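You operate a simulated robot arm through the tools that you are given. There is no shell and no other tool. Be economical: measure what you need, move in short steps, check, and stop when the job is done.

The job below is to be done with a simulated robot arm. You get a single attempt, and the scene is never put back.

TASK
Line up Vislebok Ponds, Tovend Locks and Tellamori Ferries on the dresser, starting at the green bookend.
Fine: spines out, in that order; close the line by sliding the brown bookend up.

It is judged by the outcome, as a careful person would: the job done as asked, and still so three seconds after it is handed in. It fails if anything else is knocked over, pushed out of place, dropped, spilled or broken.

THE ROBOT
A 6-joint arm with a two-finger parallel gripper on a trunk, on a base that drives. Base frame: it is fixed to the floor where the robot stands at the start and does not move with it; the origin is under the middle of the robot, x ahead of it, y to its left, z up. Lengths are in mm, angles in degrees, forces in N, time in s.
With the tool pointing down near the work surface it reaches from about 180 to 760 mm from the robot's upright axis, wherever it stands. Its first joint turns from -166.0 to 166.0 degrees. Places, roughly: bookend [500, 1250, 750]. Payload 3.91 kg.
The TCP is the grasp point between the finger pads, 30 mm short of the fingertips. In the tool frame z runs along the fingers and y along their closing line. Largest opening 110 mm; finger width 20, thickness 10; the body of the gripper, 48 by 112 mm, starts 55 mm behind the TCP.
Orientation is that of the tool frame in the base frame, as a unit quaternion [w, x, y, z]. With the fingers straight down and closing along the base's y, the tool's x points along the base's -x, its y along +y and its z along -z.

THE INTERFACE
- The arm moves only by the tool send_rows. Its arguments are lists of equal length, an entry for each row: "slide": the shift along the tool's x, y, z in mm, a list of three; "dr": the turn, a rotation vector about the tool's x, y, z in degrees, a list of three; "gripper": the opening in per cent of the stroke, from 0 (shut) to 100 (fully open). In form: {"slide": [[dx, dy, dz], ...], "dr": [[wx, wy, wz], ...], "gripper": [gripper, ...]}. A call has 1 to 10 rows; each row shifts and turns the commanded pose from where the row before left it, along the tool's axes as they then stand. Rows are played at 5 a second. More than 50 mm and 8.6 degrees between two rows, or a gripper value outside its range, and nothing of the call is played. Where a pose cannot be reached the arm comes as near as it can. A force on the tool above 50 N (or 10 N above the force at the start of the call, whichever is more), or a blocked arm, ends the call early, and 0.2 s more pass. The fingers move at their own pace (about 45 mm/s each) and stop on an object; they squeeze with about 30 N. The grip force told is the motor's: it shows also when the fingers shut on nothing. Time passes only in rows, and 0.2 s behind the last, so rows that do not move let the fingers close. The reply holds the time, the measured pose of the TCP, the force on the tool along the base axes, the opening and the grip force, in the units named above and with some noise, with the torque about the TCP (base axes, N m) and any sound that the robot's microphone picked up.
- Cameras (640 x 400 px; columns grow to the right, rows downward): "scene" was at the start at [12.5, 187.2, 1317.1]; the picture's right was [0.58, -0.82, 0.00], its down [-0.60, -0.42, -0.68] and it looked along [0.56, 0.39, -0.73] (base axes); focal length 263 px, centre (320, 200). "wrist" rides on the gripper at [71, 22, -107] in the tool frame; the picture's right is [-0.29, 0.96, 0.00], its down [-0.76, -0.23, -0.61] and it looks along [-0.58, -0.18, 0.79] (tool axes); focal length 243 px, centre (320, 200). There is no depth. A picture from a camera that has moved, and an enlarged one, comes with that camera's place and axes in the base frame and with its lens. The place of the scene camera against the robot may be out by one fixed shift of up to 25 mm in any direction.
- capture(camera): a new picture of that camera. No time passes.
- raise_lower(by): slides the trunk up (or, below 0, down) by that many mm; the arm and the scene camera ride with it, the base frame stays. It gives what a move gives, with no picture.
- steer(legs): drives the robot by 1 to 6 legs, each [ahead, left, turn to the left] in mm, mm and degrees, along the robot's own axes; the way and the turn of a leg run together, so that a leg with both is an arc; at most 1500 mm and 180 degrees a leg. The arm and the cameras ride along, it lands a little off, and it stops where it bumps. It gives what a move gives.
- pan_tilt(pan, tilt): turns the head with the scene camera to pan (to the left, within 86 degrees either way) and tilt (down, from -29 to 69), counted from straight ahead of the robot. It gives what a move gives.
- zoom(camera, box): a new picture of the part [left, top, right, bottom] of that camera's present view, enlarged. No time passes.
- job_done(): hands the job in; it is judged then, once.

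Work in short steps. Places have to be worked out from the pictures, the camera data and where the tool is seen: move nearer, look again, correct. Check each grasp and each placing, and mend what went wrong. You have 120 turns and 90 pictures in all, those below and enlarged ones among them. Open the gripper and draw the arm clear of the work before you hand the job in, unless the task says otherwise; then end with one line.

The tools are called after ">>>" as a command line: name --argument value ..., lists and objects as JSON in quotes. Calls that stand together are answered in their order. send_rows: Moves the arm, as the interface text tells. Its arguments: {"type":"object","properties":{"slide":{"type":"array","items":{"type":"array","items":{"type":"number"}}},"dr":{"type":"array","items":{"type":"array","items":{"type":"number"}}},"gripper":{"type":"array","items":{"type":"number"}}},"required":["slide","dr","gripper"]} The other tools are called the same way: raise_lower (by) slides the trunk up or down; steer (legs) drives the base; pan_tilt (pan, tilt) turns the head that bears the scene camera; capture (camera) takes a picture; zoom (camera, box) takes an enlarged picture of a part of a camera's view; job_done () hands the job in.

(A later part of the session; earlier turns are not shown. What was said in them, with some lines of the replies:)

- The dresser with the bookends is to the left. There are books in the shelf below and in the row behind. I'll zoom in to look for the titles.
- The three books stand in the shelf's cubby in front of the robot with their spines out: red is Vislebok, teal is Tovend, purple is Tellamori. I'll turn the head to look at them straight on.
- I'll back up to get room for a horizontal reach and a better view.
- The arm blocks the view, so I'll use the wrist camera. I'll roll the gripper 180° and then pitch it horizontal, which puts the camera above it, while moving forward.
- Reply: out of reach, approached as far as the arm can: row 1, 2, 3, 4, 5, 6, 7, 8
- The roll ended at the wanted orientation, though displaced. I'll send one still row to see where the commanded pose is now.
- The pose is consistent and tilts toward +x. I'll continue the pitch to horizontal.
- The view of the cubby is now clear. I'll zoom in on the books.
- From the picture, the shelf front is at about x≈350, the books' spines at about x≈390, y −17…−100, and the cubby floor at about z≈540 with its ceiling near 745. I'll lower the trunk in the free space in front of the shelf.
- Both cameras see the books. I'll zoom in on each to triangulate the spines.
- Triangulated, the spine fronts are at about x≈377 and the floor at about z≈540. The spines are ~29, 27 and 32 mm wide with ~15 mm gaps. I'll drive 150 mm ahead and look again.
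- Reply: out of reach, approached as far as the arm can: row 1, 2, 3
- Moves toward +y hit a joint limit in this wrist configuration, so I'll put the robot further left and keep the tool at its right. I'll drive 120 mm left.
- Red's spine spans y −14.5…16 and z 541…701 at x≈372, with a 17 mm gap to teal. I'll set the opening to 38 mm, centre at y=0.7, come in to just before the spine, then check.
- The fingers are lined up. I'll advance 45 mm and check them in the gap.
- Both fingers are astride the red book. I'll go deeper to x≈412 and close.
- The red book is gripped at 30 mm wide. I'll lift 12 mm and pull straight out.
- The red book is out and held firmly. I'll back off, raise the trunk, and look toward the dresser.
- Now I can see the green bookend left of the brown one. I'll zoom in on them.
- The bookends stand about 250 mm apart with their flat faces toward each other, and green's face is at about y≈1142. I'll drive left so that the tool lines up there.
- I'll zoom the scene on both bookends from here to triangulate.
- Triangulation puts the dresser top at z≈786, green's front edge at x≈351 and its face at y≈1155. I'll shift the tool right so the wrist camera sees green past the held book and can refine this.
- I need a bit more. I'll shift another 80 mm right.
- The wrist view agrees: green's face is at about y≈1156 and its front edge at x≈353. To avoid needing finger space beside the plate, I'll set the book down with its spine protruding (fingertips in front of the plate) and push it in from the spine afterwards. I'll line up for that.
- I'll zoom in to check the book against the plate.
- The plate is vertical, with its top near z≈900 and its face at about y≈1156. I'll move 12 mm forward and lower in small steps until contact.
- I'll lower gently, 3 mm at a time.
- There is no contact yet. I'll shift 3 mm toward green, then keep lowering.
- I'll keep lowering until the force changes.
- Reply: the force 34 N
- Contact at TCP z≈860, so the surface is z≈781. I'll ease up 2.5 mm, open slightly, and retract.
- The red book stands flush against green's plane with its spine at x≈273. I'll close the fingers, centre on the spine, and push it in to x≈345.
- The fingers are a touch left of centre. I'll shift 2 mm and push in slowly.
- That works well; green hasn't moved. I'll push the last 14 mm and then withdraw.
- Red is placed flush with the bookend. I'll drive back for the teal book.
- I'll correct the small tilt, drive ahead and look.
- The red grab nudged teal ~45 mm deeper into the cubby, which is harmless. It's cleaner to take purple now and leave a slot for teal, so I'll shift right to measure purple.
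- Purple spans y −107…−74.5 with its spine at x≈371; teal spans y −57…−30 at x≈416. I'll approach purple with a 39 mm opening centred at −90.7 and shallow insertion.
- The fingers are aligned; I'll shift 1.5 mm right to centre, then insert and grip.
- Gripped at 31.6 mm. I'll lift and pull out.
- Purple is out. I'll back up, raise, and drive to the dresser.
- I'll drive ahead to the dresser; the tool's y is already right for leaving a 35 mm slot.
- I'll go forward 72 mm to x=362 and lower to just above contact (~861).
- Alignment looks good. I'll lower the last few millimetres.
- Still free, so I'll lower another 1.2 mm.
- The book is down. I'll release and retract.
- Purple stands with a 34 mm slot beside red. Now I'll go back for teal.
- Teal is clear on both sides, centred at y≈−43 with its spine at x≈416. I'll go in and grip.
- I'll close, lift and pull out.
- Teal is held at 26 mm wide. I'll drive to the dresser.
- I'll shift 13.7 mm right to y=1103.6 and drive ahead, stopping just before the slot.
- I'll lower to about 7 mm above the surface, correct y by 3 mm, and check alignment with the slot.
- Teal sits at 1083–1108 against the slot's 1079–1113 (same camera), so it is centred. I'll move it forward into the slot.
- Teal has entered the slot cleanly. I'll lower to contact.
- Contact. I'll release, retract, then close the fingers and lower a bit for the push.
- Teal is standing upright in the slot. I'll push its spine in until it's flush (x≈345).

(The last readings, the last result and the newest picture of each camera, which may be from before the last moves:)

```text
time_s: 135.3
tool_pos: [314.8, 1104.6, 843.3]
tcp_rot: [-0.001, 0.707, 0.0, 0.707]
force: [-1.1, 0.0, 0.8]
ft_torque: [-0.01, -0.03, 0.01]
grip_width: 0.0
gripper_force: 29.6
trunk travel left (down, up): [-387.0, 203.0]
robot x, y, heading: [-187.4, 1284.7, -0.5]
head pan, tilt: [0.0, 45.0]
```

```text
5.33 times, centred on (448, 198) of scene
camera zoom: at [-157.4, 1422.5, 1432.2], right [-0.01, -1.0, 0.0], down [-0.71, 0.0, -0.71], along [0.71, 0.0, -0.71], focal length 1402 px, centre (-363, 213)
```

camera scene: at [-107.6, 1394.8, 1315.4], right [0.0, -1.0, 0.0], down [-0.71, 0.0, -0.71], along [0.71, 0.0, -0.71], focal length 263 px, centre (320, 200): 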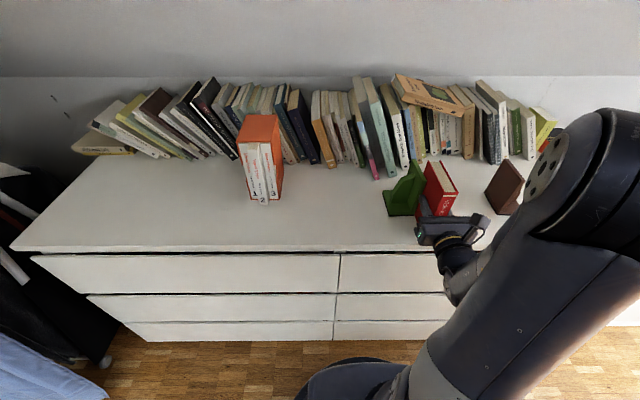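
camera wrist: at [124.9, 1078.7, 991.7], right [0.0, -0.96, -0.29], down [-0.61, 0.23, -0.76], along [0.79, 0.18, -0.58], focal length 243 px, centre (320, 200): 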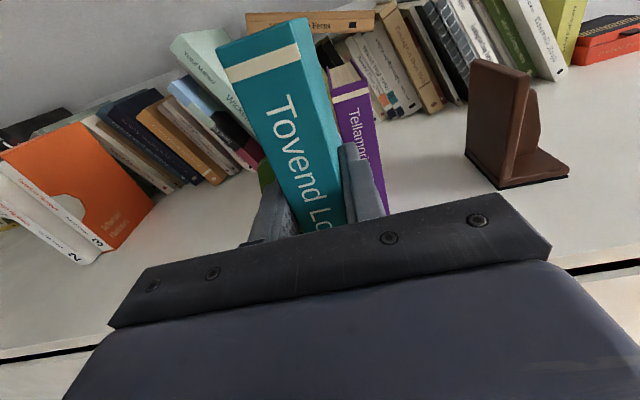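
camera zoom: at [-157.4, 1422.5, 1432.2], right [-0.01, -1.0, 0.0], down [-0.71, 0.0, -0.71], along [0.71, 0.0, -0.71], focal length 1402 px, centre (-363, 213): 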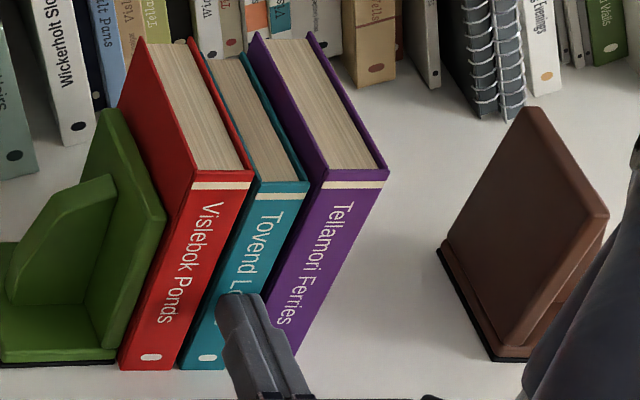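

All three are in order, spines flush. Next is the brown bookend: I'll withdraw, drive right 150 mm and look at its right side.

>>> send_rows --slide '[[0, 0, -35], [0, 0, -35], [0, 0, 0]]' --dr '[[0, 0, 0], [0, 0, 0], [0, 0, 0]]' --gripper '[0, 0, 0]'

>>> steer --legs '[[0, -150, 0.3]]'

>>> send_rows --slide '[[10, 40, 0], [0, 40, 0], [0, 25, 0], [0, 0, 0]]' --dr '[[0, 0, 0], [0, 0, 0], [0, 0, 0], [0, 0, 0]]' --gripper '[0, 0, 0, 0]'

>>> capture --camera "wrist"

>>> capture --camera "scene"

```text
time_s: 136.1
tool_pos: [243.6, 1103.0, 841.5]
tcp_rot: [-0.001, 0.708, 0.0, 0.706]
force: [0.1, -0.5, -0.3]
ft_torque: [-0.02, 0.0, 0.02]
grip_width: 0.0
gripper_force: 29.7
trunk travel left (down, up): [-387.0, 203.0]
robot x, y, heading: [-190.0, 1279.7, -0.4]
head pan, tilt: [0.0, 45.0]
```

```text
time_s: 137.4
tool_pos: [245.6, 955.3, 842.2]
tcp_rot: [-0.002, 0.708, 0.002, 0.706]
force: [0.9, -1.2, -0.3]
ft_torque: [-0.03, 0.0, 0.01]
grip_width: 0.1
gripper_force: 30.1
trunk travel left (down, up): [-387.0, 203.0]
robot x, y, heading: [-189.4, 1128.0, 0.2]
head pan, tilt: [0.0, 45.0]
```

```text
time_s: 138.4
tool_pos: [244.7, 849.0, 851.8]
tcp_rot: [-0.002, 0.707, 0.002, 0.707]
force: [0.0, 0.2, 0.2]
ft_torque: [-0.03, -0.01, 0.02]
grip_width: 0.2
gripper_force: 30.0
trunk travel left (down, up): [-387.0, 203.0]
robot x, y, heading: [-188.1, 1128.1, 0.1]
head pan, tilt: [0.0, 45.0]
```

```text
29 pictures are left
camera wrist: at [136.7, 826.2, 924.3], right [0.01, -0.96, -0.29], down [-0.61, 0.23, -0.76], along [0.79, 0.18, -0.58], focal length 243 px, centre (320, 200)
```

wrist: 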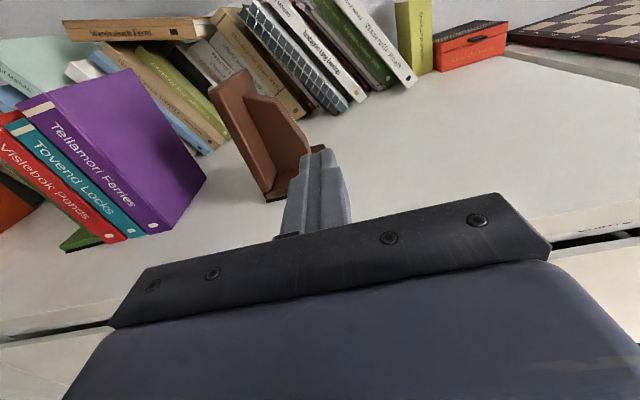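

```text
28 pictures are left
camera scene: at [-158.6, 1271.8, 1432.2], right [0.0, -1.0, 0.0], down [-0.71, 0.0, -0.71], along [0.71, 0.0, -0.71], focal length 263 px, centre (320, 200)
```

scene: 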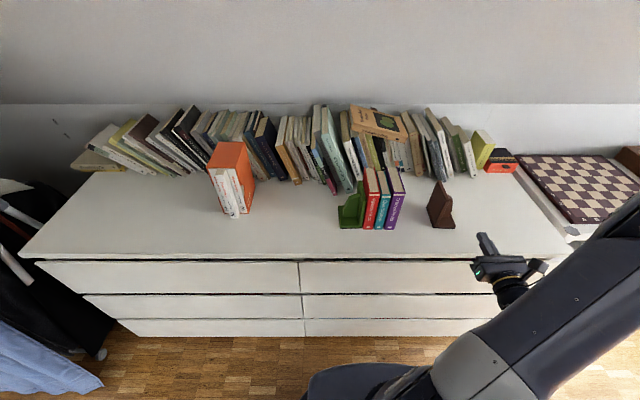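

>>> zoom --camera "wrist" --box '[180, 50, 340, 210]'

>>> zoom --camera "scene" --box '[400, 170, 480, 240]'

```text
2.50 times, centred on (260, 130) of wrist
camera zoom: at [136.7, 826.2, 924.3], right [0.01, -0.96, -0.29], down [-0.61, 0.23, -0.76], along [0.79, 0.18, -0.58], focal length 606 px, centre (470, 375)
```

zoom: 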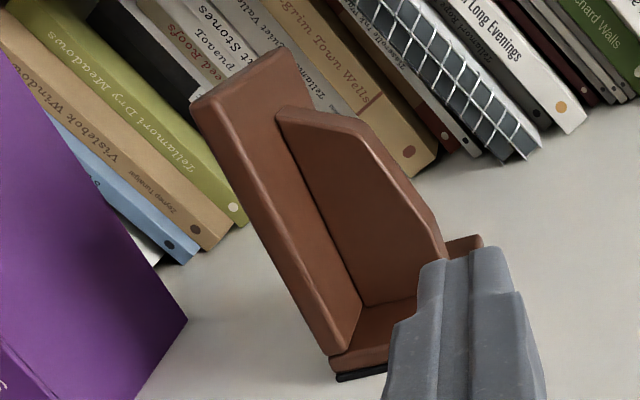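

```text
5.71 times, centred on (440, 205) of scene
camera zoom: at [-158.6, 1271.8, 1432.2], right [0.0, -1.0, 0.0], down [-0.71, 0.0, -0.71], along [0.71, 0.0, -0.71], focal length 1503 px, centre (-366, 171)
```

zoom: 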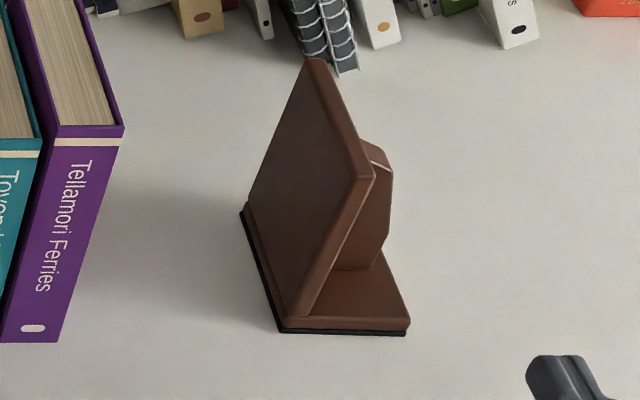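

The bookend's base spans x 351–444, y 863–930, with the gusset at mid-depth, its outer edge at y≈868. I'll pitch the closed fingers 12° down for clearance and bring them alongside, right of the gusset.

>>> send_rows --slide '[[0, 8, 0], [0, 0, 0], [-5, 0, 0], [0, 0, 40], [0, 0, 40], [0, 0, 35], [0, 0, 0]]' --dr '[[0, -6, 0], [0, -6, 0], [0, 0, 0], [0, 0, 0], [0, 0, 0], [0, 0, 0], [0, 0, 0]]' --gripper '[0, 0, 0, 0, 0, 0, 0]'

>>> zoom --camera "scene" --box '[380, 160, 540, 260]'

>>> capture --camera "wrist"

```text
time_s: 140.1
tool_pos: [356.0, 843.5, 822.9]
tcp_rot: [-0.002, 0.777, 0.002, 0.629]
force: [-0.6, 0.7, -0.5]
ft_torque: [0.02, -0.01, 0.01]
grip_width: 0.0
gripper_force: 30.0
trunk travel left (down, up): [-387.0, 203.0]
robot x, y, heading: [-185.5, 1129.3, 0.2]
head pan, tilt: [0.0, 45.0]
```

```text
4.00 times, centred on (460, 210) of scene
camera zoom: at [-158.4, 1271.9, 1432.2], right [0.0, -1.0, 0.0], down [-0.71, 0.0, -0.71], along [0.71, 0.0, -0.71], focal length 1052 px, centre (-240, 160)
```

zoom: 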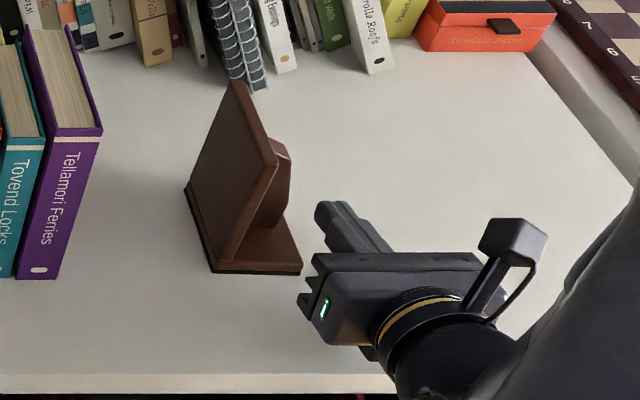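

```text
24 pictures are left
camera wrist: at [265.0, 820.8, 916.0], right [-0.05, -0.96, -0.28], down [-0.76, 0.23, -0.62], along [0.65, 0.18, -0.73], focal length 243 px, centre (320, 200)
```

wrist: 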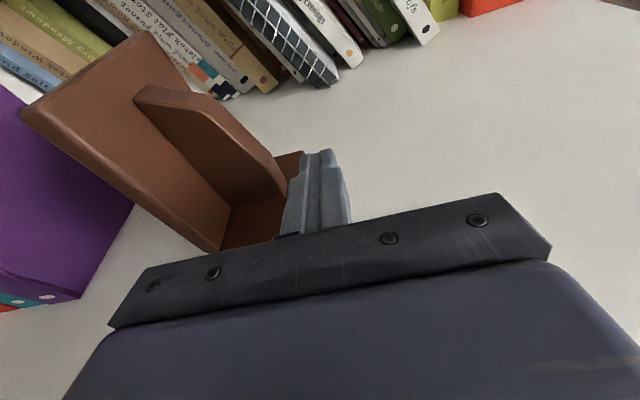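

There's clearance. I'll go forward 33 mm so the fingers lie beside the gusset (TCP x≈388).

>>> send_rows --slide '[[0, 0, 17], [0, 0, 16], [0, 0, 0]]' --dr '[[0, 0, 0], [0, 0, 0], [0, 0, 0]]' --gripper '[0, 0, 0]'

>>> zoom --camera "wrist" --box '[160, 80, 400, 230]'

```text
time_s: 140.8
tool_pos: [388.2, 842.7, 816.3]
tcp_rot: [-0.002, 0.778, 0.002, 0.629]
force: [0.4, -0.7, 0.3]
ft_torque: [0.03, 0.0, 0.02]
grip_width: 0.0
gripper_force: 30.2
trunk travel left (down, up): [-387.0, 203.0]
robot x, y, heading: [-185.0, 1131.0, -0.0]
head pan, tilt: [0.0, 45.0]
```

```text
2.67 times, centred on (280, 155) of wrist
camera zoom: at [297.5, 820.2, 908.9], right [-0.05, -0.96, -0.28], down [-0.76, 0.23, -0.62], along [0.65, 0.18, -0.73], focal length 647 px, centre (427, 320)
```

zoom: 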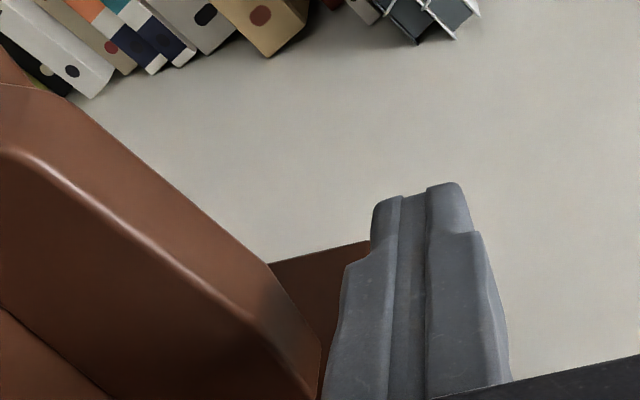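

The fingers lie beside the gusset. I'll push 25 mm toward the books slowly and check for tipping.

>>> send_rows --slide '[[0, -6, 0], [0, -6, 0], [0, -6, 0], [0, -6, 0], [0, -6, 0], [0, 0, 0]]' --dr '[[0, 0, 0], [0, 0, 0], [0, 0, 0], [0, 0, 0], [0, 0, 0], [0, 0, 0]]' --gripper '[0, 0, 0, 0, 0, 0]'

>>> zoom --camera "scene" --box '[360, 160, 520, 260]'

```text
time_s: 142.2
tool_pos: [389.2, 873.2, 817.4]
tcp_rot: [-0.002, 0.777, 0.002, 0.629]
force: [-0.7, -5.8, 1.3]
ft_torque: [0.03, -0.01, 0.0]
grip_width: 0.0
gripper_force: 30.1
trunk travel left (down, up): [-387.0, 203.0]
robot x, y, heading: [-185.7, 1132.6, -0.1]
head pan, tilt: [0.0, 45.0]
```

```text
4.00 times, centred on (440, 210) of scene
camera zoom: at [-158.6, 1271.3, 1432.2], right [0.0, -1.0, 0.0], down [-0.71, 0.0, -0.71], along [0.71, 0.0, -0.71], focal length 1052 px, centre (-160, 160)
```

zoom: 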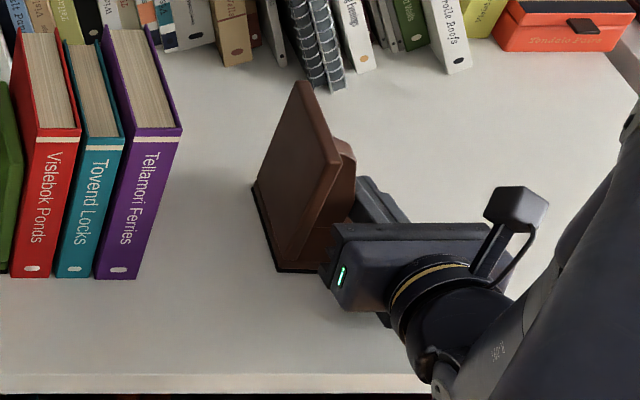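

It slides upright at about 6 N. I'll continue 54 mm.

>>> send_rows --slide '[[0, -6, 0], [0, -6, 0], [0, -6, 0], [0, -6, 0], [0, -6, 0], [0, -6, 0], [0, -6, 0], [0, -6, 0], [0, -6, 0], [0, 0, 0]]' --dr '[[0, 0, 0], [0, 0, 0], [0, 0, 0], [0, 0, 0], [0, 0, 0], [0, 0, 0], [0, 0, 0], [0, 0, 0], [0, 0, 0], [0, 0, 0]]' --gripper '[0, 0, 0, 0, 0, 0, 0, 0, 0, 0]'

>>> zoom --camera "scene" --box '[360, 160, 520, 260]'

```text
time_s: 144.4
tool_pos: [388.7, 926.7, 816.5]
tcp_rot: [-0.002, 0.778, 0.002, 0.629]
force: [-1.2, -3.6, 0.3]
ft_torque: [0.01, -0.01, -0.01]
grip_width: 0.3
gripper_force: 30.4
trunk travel left (down, up): [-387.0, 203.0]
robot x, y, heading: [-184.9, 1135.7, -0.1]
head pan, tilt: [0.0, 45.0]
```

```text
4.00 times, centred on (440, 210) of scene
camera zoom: at [-158.7, 1271.6, 1432.2], right [0.0, -1.0, 0.0], down [-0.71, 0.0, -0.71], along [0.71, 0.0, -0.71], focal length 1052 px, centre (-160, 160)
```

zoom: 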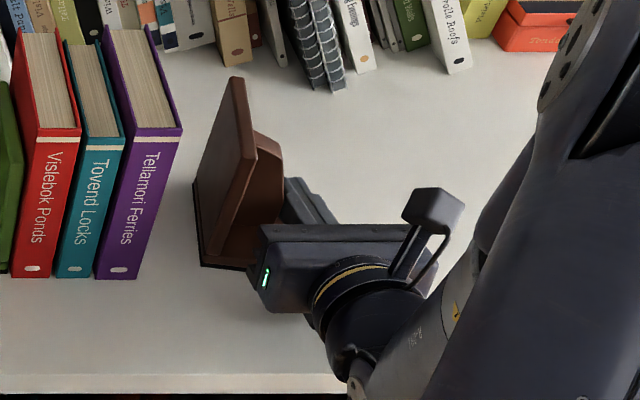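

It's moving well, slightly yawed, but it will square up against the flat cover. About 52 mm remain to purple, so I'll push 42 mm and check.

>>> send_rows --slide '[[0, -6, 0], [0, -6, 0], [0, -6, 0], [0, -6, 0], [0, -6, 0], [0, -6, 0], [0, -6, 0], [0, 0, 0]]' --dr '[[0, 0, 0], [0, 0, 0], [0, 0, 0], [0, 0, 0], [0, 0, 0], [0, 0, 0], [0, 0, 0], [0, 0, 0]]' --gripper '[0, 0, 0, 0, 0, 0, 0, 0]'

>>> zoom --camera "scene" --box '[330, 160, 490, 260]'

```text
time_s: 146.2
tool_pos: [388.9, 968.2, 816.9]
tcp_rot: [-0.002, 0.777, 0.002, 0.629]
force: [-1.9, -3.5, 1.2]
ft_torque: [0.03, -0.02, 0.0]
grip_width: 0.2
gripper_force: 29.9
trunk travel left (down, up): [-387.0, 203.0]
robot x, y, heading: [-190.6, 1129.2, 0.1]
head pan, tilt: [0.0, 45.0]
```

```text
4.00 times, centred on (410, 210) of scene
camera zoom: at [-158.7, 1271.6, 1432.2], right [0.0, -1.0, 0.0], down [-0.71, 0.0, -0.71], along [0.71, 0.0, -0.71], focal length 1052 px, centre (-40, 160)
```

zoom: 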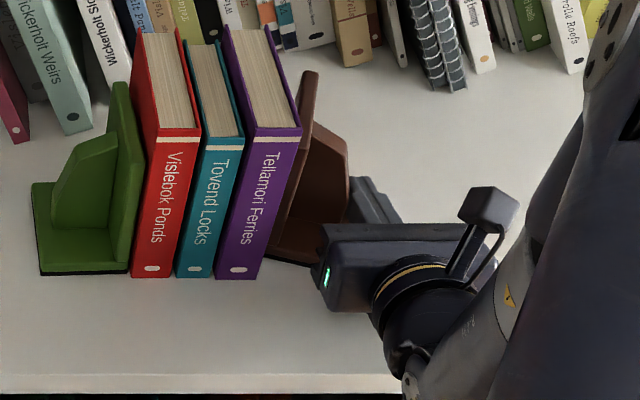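

About 7 mm to contact. I'll push 9 mm in small steps.

>>> send_rows --slide '[[0, -3, 0], [0, -3, 0], [0, -3, 0], [0, 0, 0]]' --dr '[[0, 0, 0], [0, 0, 0], [0, 0, 0], [0, 0, 0]]' --gripper '[0, 0, 0, 0]'

>>> zoom --camera "scene" --box '[335, 160, 435, 235]'

```text
time_s: 147.2
tool_pos: [389.1, 977.8, 817.6]
tcp_rot: [-0.003, 0.777, 0.002, 0.629]
force: [-0.5, -6.3, 3.0]
ft_torque: [0.09, 0.0, 0.01]
grip_width: 0.0
gripper_force: 29.6
trunk travel left (down, up): [-387.0, 203.0]
robot x, y, heading: [-182.6, 1129.9, -0.1]
head pan, tilt: [0.0, 45.0]
```

```text
5.33 times, centred on (385, 198) of scene
camera zoom: at [-158.7, 1271.4, 1432.2], right [0.0, -1.0, 0.0], down [-0.71, 0.0, -0.71], along [0.71, 0.0, -0.71], focal length 1402 px, centre (-27, 213)
```

zoom: 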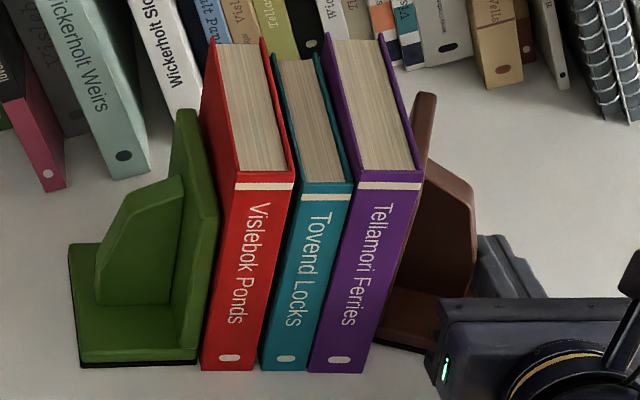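

Contact with purple has begun. I'll push another 6 mm to close the slack and square the plate.

>>> send_rows --slide '[[0, -2, 0], [0, -2, 0], [0, -2, 0], [0, 0, 0]]' --dr '[[0, 0, 0], [0, 0, 0], [0, 0, 0], [0, 0, 0]]' --gripper '[0, 0, 0, 0]'

>>> zoom --camera "scene" --box '[335, 160, 435, 235]'

```text
time_s: 148.2
tool_pos: [387.8, 982.6, 816.5]
tcp_rot: [-0.002, 0.778, 0.002, 0.629]
force: [-0.6, -7.8, 0.4]
ft_torque: [0.05, -0.01, 0.0]
grip_width: 0.1
gripper_force: 29.3
trunk travel left (down, up): [-387.0, 203.0]
robot x, y, heading: [-186.2, 1130.7, -0.3]
head pan, tilt: [0.0, 45.0]
```

```text
5.33 times, centred on (385, 198) of scene
camera zoom: at [-158.6, 1271.2, 1432.2], right [0.0, -1.0, 0.0], down [-0.71, 0.0, -0.71], along [0.71, 0.0, -0.71], focal length 1402 px, centre (-27, 213)
```

zoom: 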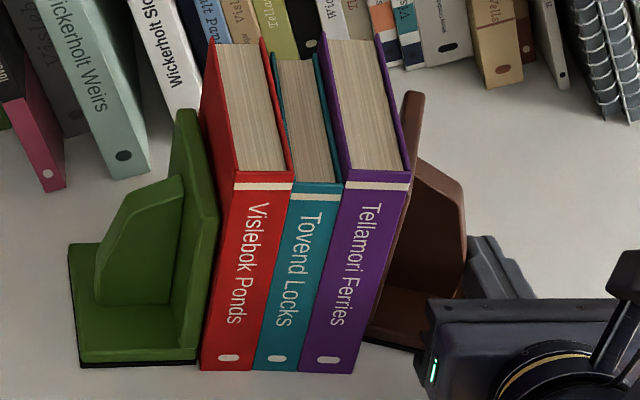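

The front edges are closed up but the backs fan slightly, and green hasn't moved. I'll push 3 mm more to square up the backs.

>>> send_rows --slide '[[0, -1.5, 0], [0, -1.5, 0], [0, 0, 0]]' --dr '[[0, 0, 0], [0, 0, 0], [0, 0, 0]]' --gripper '[0, 0, 0]'

>>> zoom --camera "scene" --box '[335, 160, 435, 235]'

```text
time_s: 149.1
tool_pos: [388.5, 984.2, 816.1]
tcp_rot: [-0.003, 0.777, 0.002, 0.63]
force: [1.4, -14.9, 0.9]
ft_torque: [0.12, 0.0, -0.06]
grip_width: 0.0
gripper_force: 30.1
trunk travel left (down, up): [-387.0, 203.0]
robot x, y, heading: [-187.2, 1129.2, -0.2]
head pan, tilt: [0.0, 45.0]
```

```text
5.33 times, centred on (385, 198) of scene
camera zoom: at [-158.4, 1270.4, 1432.3], right [0.0, -1.0, 0.0], down [-0.71, 0.0, -0.71], along [0.71, 0.0, -0.71], focal length 1402 px, centre (-27, 213)
```

zoom: 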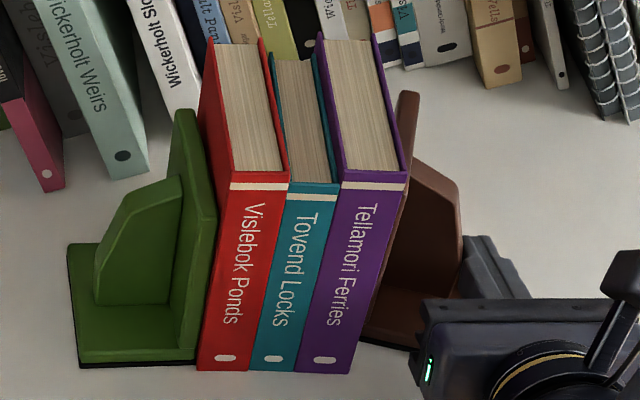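

The force rose to 15 N and green just began to feel it, so I'm stopping that push. The plate is yawed with its back to the right. I'll back off to the right, raise, and pitch the tool to 45° so the tip can push the foot's back-right corner low down.

>>> send_rows --slide '[[0, 8, 0], [0, 17, 0], [40, 0, 0], [0, 0, 0], [0, 0, 0], [0, 0, 0], [0, 0, 0], [0, 0, 0]]' --dr '[[0, 0, 0], [0, 0, 0], [0, 0, 0], [0, -8.25, 0], [0, -8.25, 0], [0, -8.25, 0], [0, -8.25, 0], [0, 0, 0]]' --gripper '[0, 0, 0, 0, 0, 0, 0, 0]'

>>> capture --camera "wrist"

>>> zoom --camera "scene" --box '[335, 160, 455, 235]'

```text
time_s: 150.8
tool_pos: [398.3, 961.0, 856.2]
tcp_rot: [-0.001, 0.924, 0.003, 0.382]
force: [0.1, 0.5, -0.2]
ft_torque: [0.04, 0.04, -0.04]
grip_width: 0.0
gripper_force: 30.2
trunk travel left (down, up): [-387.0, 203.0]
robot x, y, heading: [-190.1, 1129.8, -0.0]
head pan, tilt: [0.0, 45.0]
```

```text
16 pictures are left
camera wrist: at [370.5, 939.1, 982.8], right [-0.2, -0.96, -0.2], down [-0.97, 0.22, -0.11], along [0.15, 0.18, -0.97], focal length 243 px, centre (320, 200)
```

wrist: 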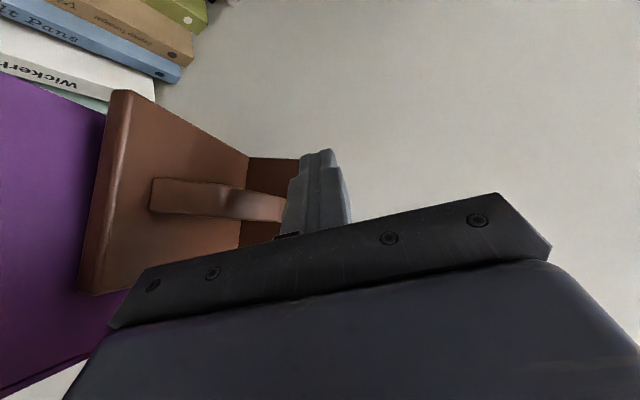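

```text
5.33 times, centred on (395, 198) of scene
camera zoom: at [-158.5, 1271.9, 1432.2], right [0.0, -1.0, 0.0], down [-0.71, 0.0, -0.71], along [0.71, 0.0, -0.71], focal length 1402 px, centre (-80, 213)
```

zoom: 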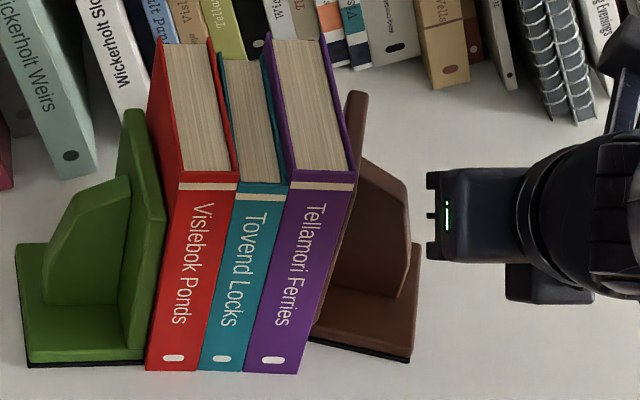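

From above, the foot's back-right corner is at about (440, 976). I'll bring the tip down just right of it.

>>> send_rows --slide '[[0, 8, 0], [-9, 0, 19], [-9.5, 0, 19], [0, 0, 0]]' --dr '[[0, 0, 0], [0, 0, 0], [0, 0, 0], [0, 0, 0]]' --gripper '[0, 0, 0, 0]'

>>> zoom --camera "wrist" --box '[80, 80, 400, 280]'

```text
time_s: 151.8
tool_pos: [410.9, 954.6, 814.7]
tcp_rot: [-0.002, 0.924, 0.003, 0.382]
force: [0.3, 0.8, -0.2]
ft_torque: [-0.01, 0.01, 0.01]
grip_width: 0.1
gripper_force: 29.6
trunk travel left (down, up): [-387.0, 203.0]
robot x, y, heading: [-183.8, 1135.0, -0.2]
head pan, tilt: [0.0, 45.0]
```

```text
2.00 times, centred on (240, 180) of wrist
camera zoom: at [384.1, 932.0, 942.4], right [-0.2, -0.96, -0.21], down [-0.97, 0.22, -0.11], along [0.15, 0.18, -0.97], focal length 485 px, centre (480, 240)
```

zoom: 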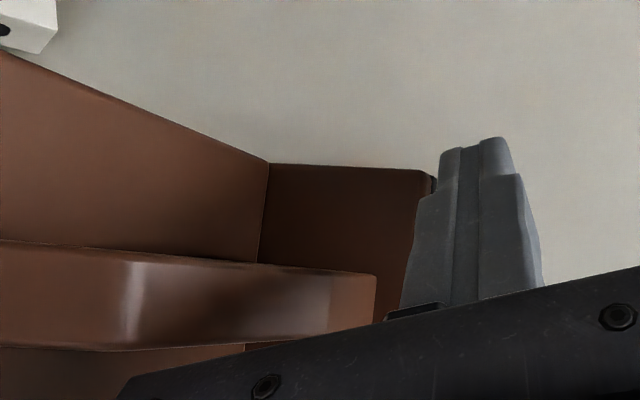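

The tip is right by the back corner. I'll push left 15 mm gently.

>>> send_rows --slide '[[0, -3, 0], [0, -3, 0], [0, -3, 0], [0, -3, 0], [0, -3, 0], [0, 0, 0]]' --dr '[[0, 0, 0], [0, 0, 0], [0, 0, 0], [0, 0, 0], [0, 0, 0], [0, 0, 0]]' --gripper '[0, 0, 0, 0, 0, 0]'

>>> zoom --camera "scene" --box '[335, 160, 455, 235]'

```text
time_s: 153.2
tool_pos: [411.7, 967.8, 816.8]
tcp_rot: [-0.001, 0.924, 0.001, 0.383]
force: [1.9, -11.2, 5.1]
ft_torque: [-0.24, -0.14, -0.26]
grip_width: 0.1
gripper_force: 30.3
trunk travel left (down, up): [-387.0, 203.0]
robot x, y, heading: [-187.9, 1131.7, 0.4]
head pan, tilt: [0.0, 45.0]
```

```text
5.33 times, centred on (395, 198) of scene
camera zoom: at [-158.6, 1270.9, 1432.3], right [0.0, -1.0, 0.0], down [-0.71, 0.0, -0.71], along [0.71, 0.0, -0.71], focal length 1402 px, centre (-80, 213)
```

zoom: 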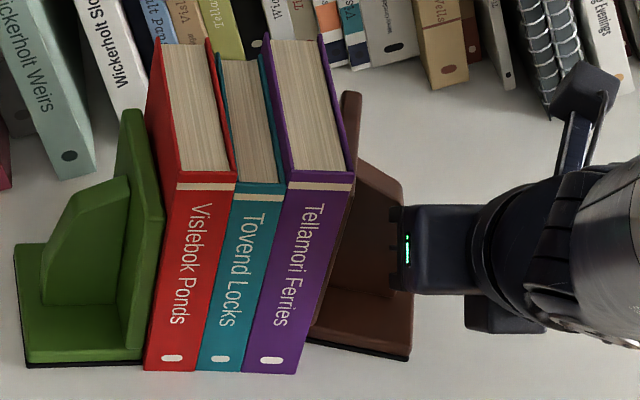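

Resistance is 11 N. I'll look from the wrist to see whether the plate is flush with purple.

>>> send_rows --slide '[[0, 3, 0], [0, 10, 0], [30, 0, -30], [30, 0, -30], [0, 0, 0]]' --dr '[[0, 0, 0], [0, 0, 0], [0, 0, 0], [0, 0, 0], [0, 0, 0]]' --gripper '[0, 0, 0, 0, 0]'

>>> capture --camera "wrist"

>>> zoom --camera "scene" --box '[335, 160, 455, 235]'

```text
time_s: 154.4
tool_pos: [410.2, 955.1, 901.7]
tcp_rot: [-0.001, 0.924, 0.003, 0.382]
force: [0.8, -0.3, -0.3]
ft_torque: [-0.03, -0.01, 0.02]
grip_width: 0.1
gripper_force: 29.7
trunk travel left (down, up): [-387.0, 203.0]
robot x, y, heading: [-187.4, 1134.7, 0.0]
head pan, tilt: [0.0, 45.0]
```

```text
12 pictures are left
camera wrist: at [383.4, 933.6, 1028.1], right [-0.2, -0.96, -0.21], down [-0.97, 0.22, -0.11], along [0.15, 0.18, -0.97], focal length 243 px, centre (320, 200)
```

wrist: 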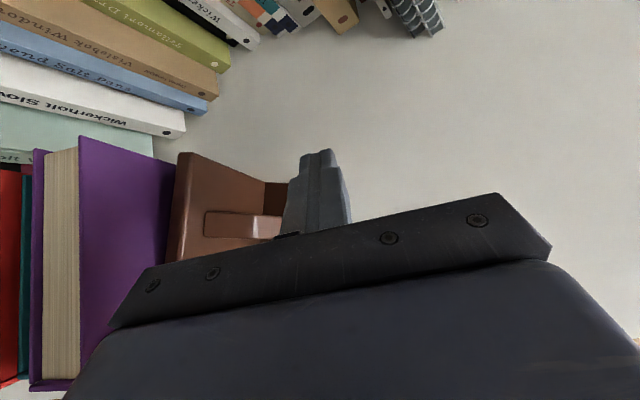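

```text
5.33 times, centred on (395, 198) of scene
camera zoom: at [-158.8, 1272.0, 1432.1], right [0.0, -1.0, 0.0], down [-0.71, 0.0, -0.71], along [0.71, 0.0, -0.71], focal length 1402 px, centre (-80, 213)
```

zoom: 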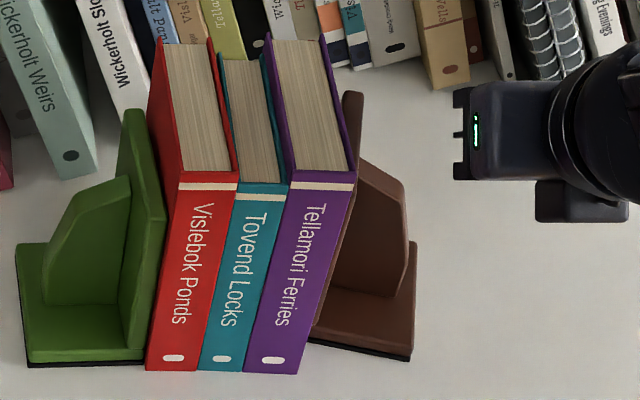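

Green hasn't moved (the camera had wobbled). The stack's back is about 8 mm wider than its front, so I'll go down again and push the back corner ~8 mm further.

>>> send_rows --slide '[[-30, 0, 30], [-30, 0, 30], [0, -6, 0], [0, -4, 0], [0, -3, 0], [0, -2, 0], [0, -2, 0], [0, -2, 0], [0, 0, 0]]' --dr '[[0, 0, 0], [0, 0, 0], [0, 0, 0], [0, 0, 0], [0, 0, 0], [0, 0, 0], [0, 0, 0], [0, 0, 0], [0, 0, 0]]' --gripper '[0, 0, 0, 0, 0, 0, 0, 0, 0]'

>>> zoom --camera "scene" --box '[335, 160, 455, 235]'

```text
time_s: 156.4
tool_pos: [410.8, 973.2, 816.4]
tcp_rot: [-0.001, 0.924, 0.002, 0.383]
force: [2.8, -15.0, 10.8]
ft_torque: [-0.24, -0.31, -0.29]
grip_width: 0.1
gripper_force: 30.7
trunk travel left (down, up): [-387.0, 203.0]
robot x, y, heading: [-183.5, 1132.9, -0.1]
head pan, tilt: [0.0, 45.0]
```

```text
5.33 times, centred on (395, 198) of scene
camera zoom: at [-159.0, 1270.7, 1432.4], right [0.0, -1.0, 0.0], down [-0.71, 0.0, -0.71], along [0.71, 0.0, -0.71], focal length 1402 px, centre (-80, 213)
```

zoom: 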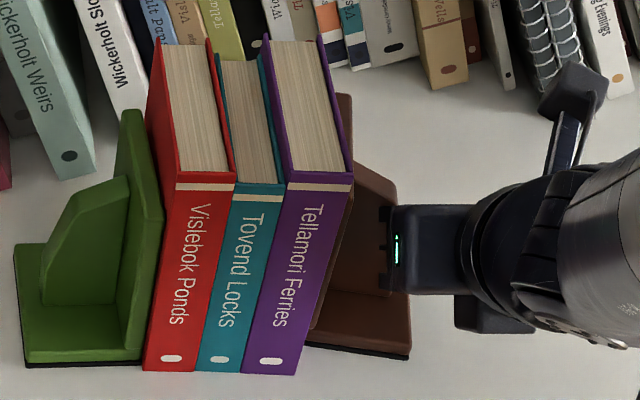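

It's squaring up and green is still. I'll push 5 mm more.

>>> send_rows --slide '[[0, -2, 0], [0, -2, 0], [0, -1.5, 0], [0, 0, 0]]' --dr '[[0, 0, 0], [0, 0, 0], [0, 0, 0], [0, 0, 0]]' --gripper '[0, 0, 0, 0]'

>>> zoom --camera "scene" --box '[335, 160, 455, 235]'

```text
time_s: 157.4
tool_pos: [409.4, 981.8, 813.2]
tcp_rot: [-0.003, 0.924, 0.004, 0.382]
force: [-0.1, -4.4, 2.7]
ft_torque: [-0.06, -0.02, -0.11]
grip_width: 0.0
gripper_force: 29.5
trunk travel left (down, up): [-387.0, 203.0]
robot x, y, heading: [-187.8, 1128.4, 0.2]
head pan, tilt: [0.0, 45.0]
```

```text
5.33 times, centred on (395, 198) of scene
camera zoom: at [-158.9, 1271.7, 1432.1], right [0.0, -1.0, 0.0], down [-0.71, 0.0, -0.71], along [0.71, 0.0, -0.71], focal length 1402 px, centre (-80, 213)
```

zoom: 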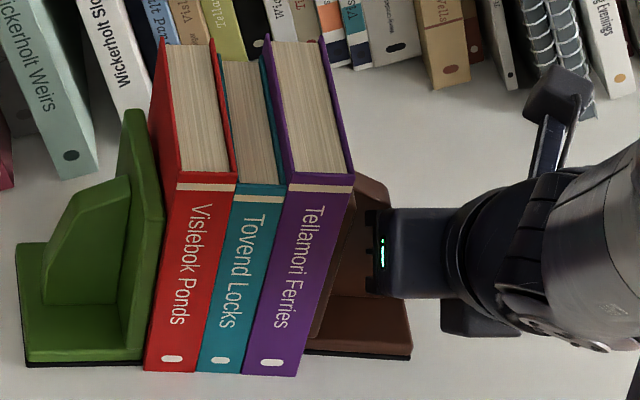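

The plate has swung in and squared up. I'll retract upward and check.

>>> send_rows --slide '[[0, 5, 0], [0, 15, 0], [30, 0, -30], [30, 0, -30], [0, 0, 0]]' --dr '[[0, 0, 0], [0, 0, 0], [0, 0, 0], [0, 0, 0], [0, 0, 0]]' --gripper '[0, 0, 0, 0, 0]'

>>> zoom --camera "wrist" --box '[0, 120, 320, 320]'

>>> zoom --camera "scene" --box '[335, 160, 455, 235]'

```text
time_s: 158.7
tool_pos: [410.8, 960.9, 900.3]
tcp_rot: [-0.002, 0.924, 0.003, 0.381]
force: [-0.2, 0.0, 0.7]
ft_torque: [0.04, 0.01, 0.04]
grip_width: 0.0
gripper_force: 30.1
trunk travel left (down, up): [-387.0, 203.0]
robot x, y, heading: [-186.9, 1129.3, 0.1]
head pan, tilt: [0.0, 45.0]
```

```text
2.00 times, centred on (160, 220) of wrist
camera zoom: at [384.3, 937.7, 1028.3], right [-0.2, -0.96, -0.21], down [-0.97, 0.22, -0.11], along [0.15, 0.18, -0.97], focal length 485 px, centre (640, 160)
```

zoom: 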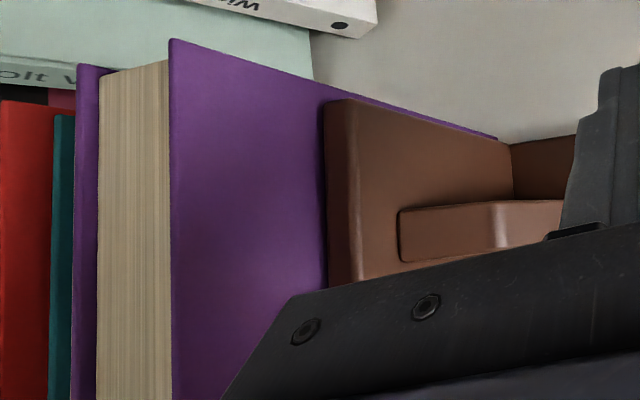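

```text
5.33 times, centred on (395, 198) of scene
camera zoom: at [-158.8, 1272.0, 1432.1], right [0.0, -1.0, 0.0], down [-0.71, 0.0, -0.71], along [0.71, 0.0, -0.71], focal length 1402 px, centre (-80, 213)
```

zoom: 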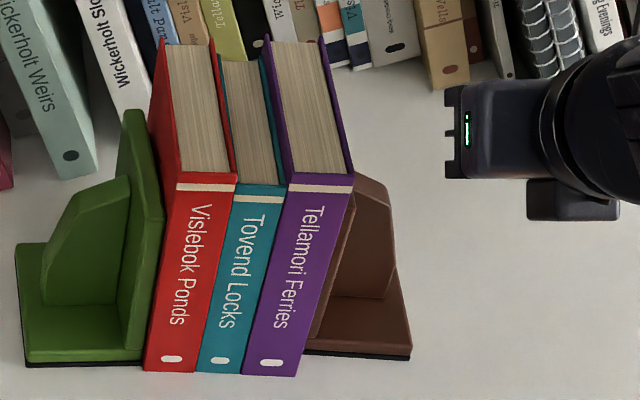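

The plate now lies flush on purple's cover, the spines are in order, and green is in place. I'll lift clear, open the gripper and back away.

>>> send_rows --slide '[[30, 0, -30], [30, 0, -30], [30, 0, -30], [0, 0, 0], [0, 0, 0], [0, 0, 0]]' --dr '[[0, 0, 0], [0, 0, 0], [0, 0, 0], [0, 0, 0], [0, 0, 0], [0, 0, 0]]' --gripper '[0, 0, 0, 100, 100, 100]'

>>> steer --legs '[[-350, 0, 0]]'

>>> capture --camera "scene"

>>> zoom --camera "scene" --box '[320, 100, 480, 200]'

```text
time_s: 160.1
tool_pos: [411.2, 961.2, 1029.8]
tcp_rot: [-0.003, 0.924, 0.003, 0.382]
force: [-0.7, -0.8, -1.3]
ft_torque: [-0.01, 0.0, 0.02]
grip_width: 68.5
gripper_force: 0.0
trunk travel left (down, up): [-387.0, 203.0]
robot x, y, heading: [-186.6, 1131.4, -0.0]
head pan, tilt: [0.0, 45.0]
```

```text
time_s: 162.3
tool_pos: [62.4, 961.9, 1028.4]
tcp_rot: [-0.002, 0.924, 0.004, 0.382]
force: [-0.2, -0.1, 0.5]
ft_torque: [-0.02, 0.0, -0.02]
grip_width: 110.0
gripper_force: 0.1
trunk travel left (down, up): [-387.0, 203.0]
robot x, y, heading: [-538.3, 1130.0, 0.3]
head pan, tilt: [0.0, 45.0]
```

```text
6 pictures are left
camera scene: at [-508.0, 1271.3, 1432.2], right [0.0, -1.0, 0.0], down [-0.71, 0.0, -0.71], along [0.71, 0.0, -0.71], focal length 263 px, centre (320, 200)
```

scene: 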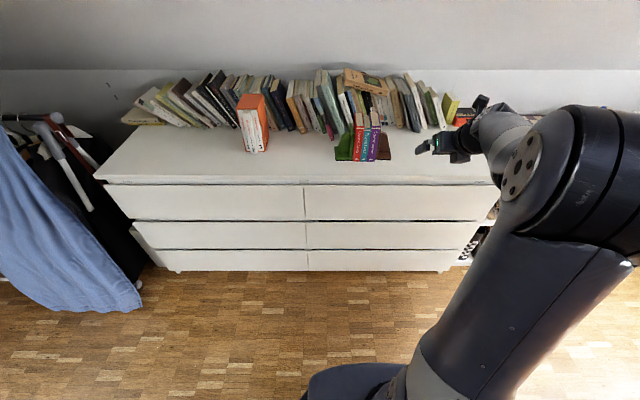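

```text
4.00 times, centred on (400, 150) of scene
camera zoom: at [-508.0, 1271.3, 1432.2], right [0.0, -1.0, 0.0], down [-0.71, 0.0, -0.71], along [0.71, 0.0, -0.71], focal length 1052 px, centre (0, 400)
```

zoom: 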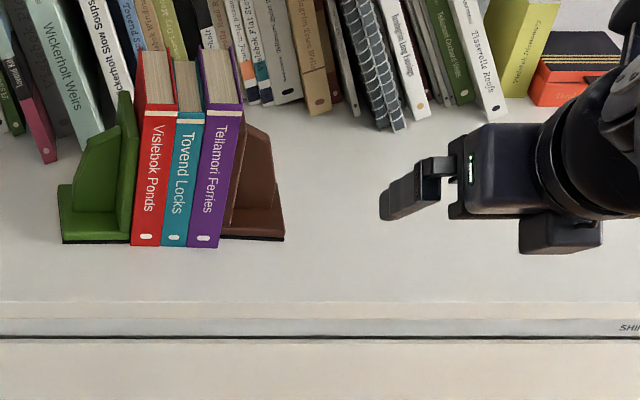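

The line stands closed between the green and brown bookends in the right order, spines out, with nothing else disturbed and the arm clear. I'm handing it in.

>>> job_done

```text
The job is handed in.
```

Vislebok Ponds, Tovend Locks and Tellamori Ferries stand in that order from the green bookend, spines out, with the brown bookend slid up to close the line; the last check showed the books upright and nothing else disturbed.
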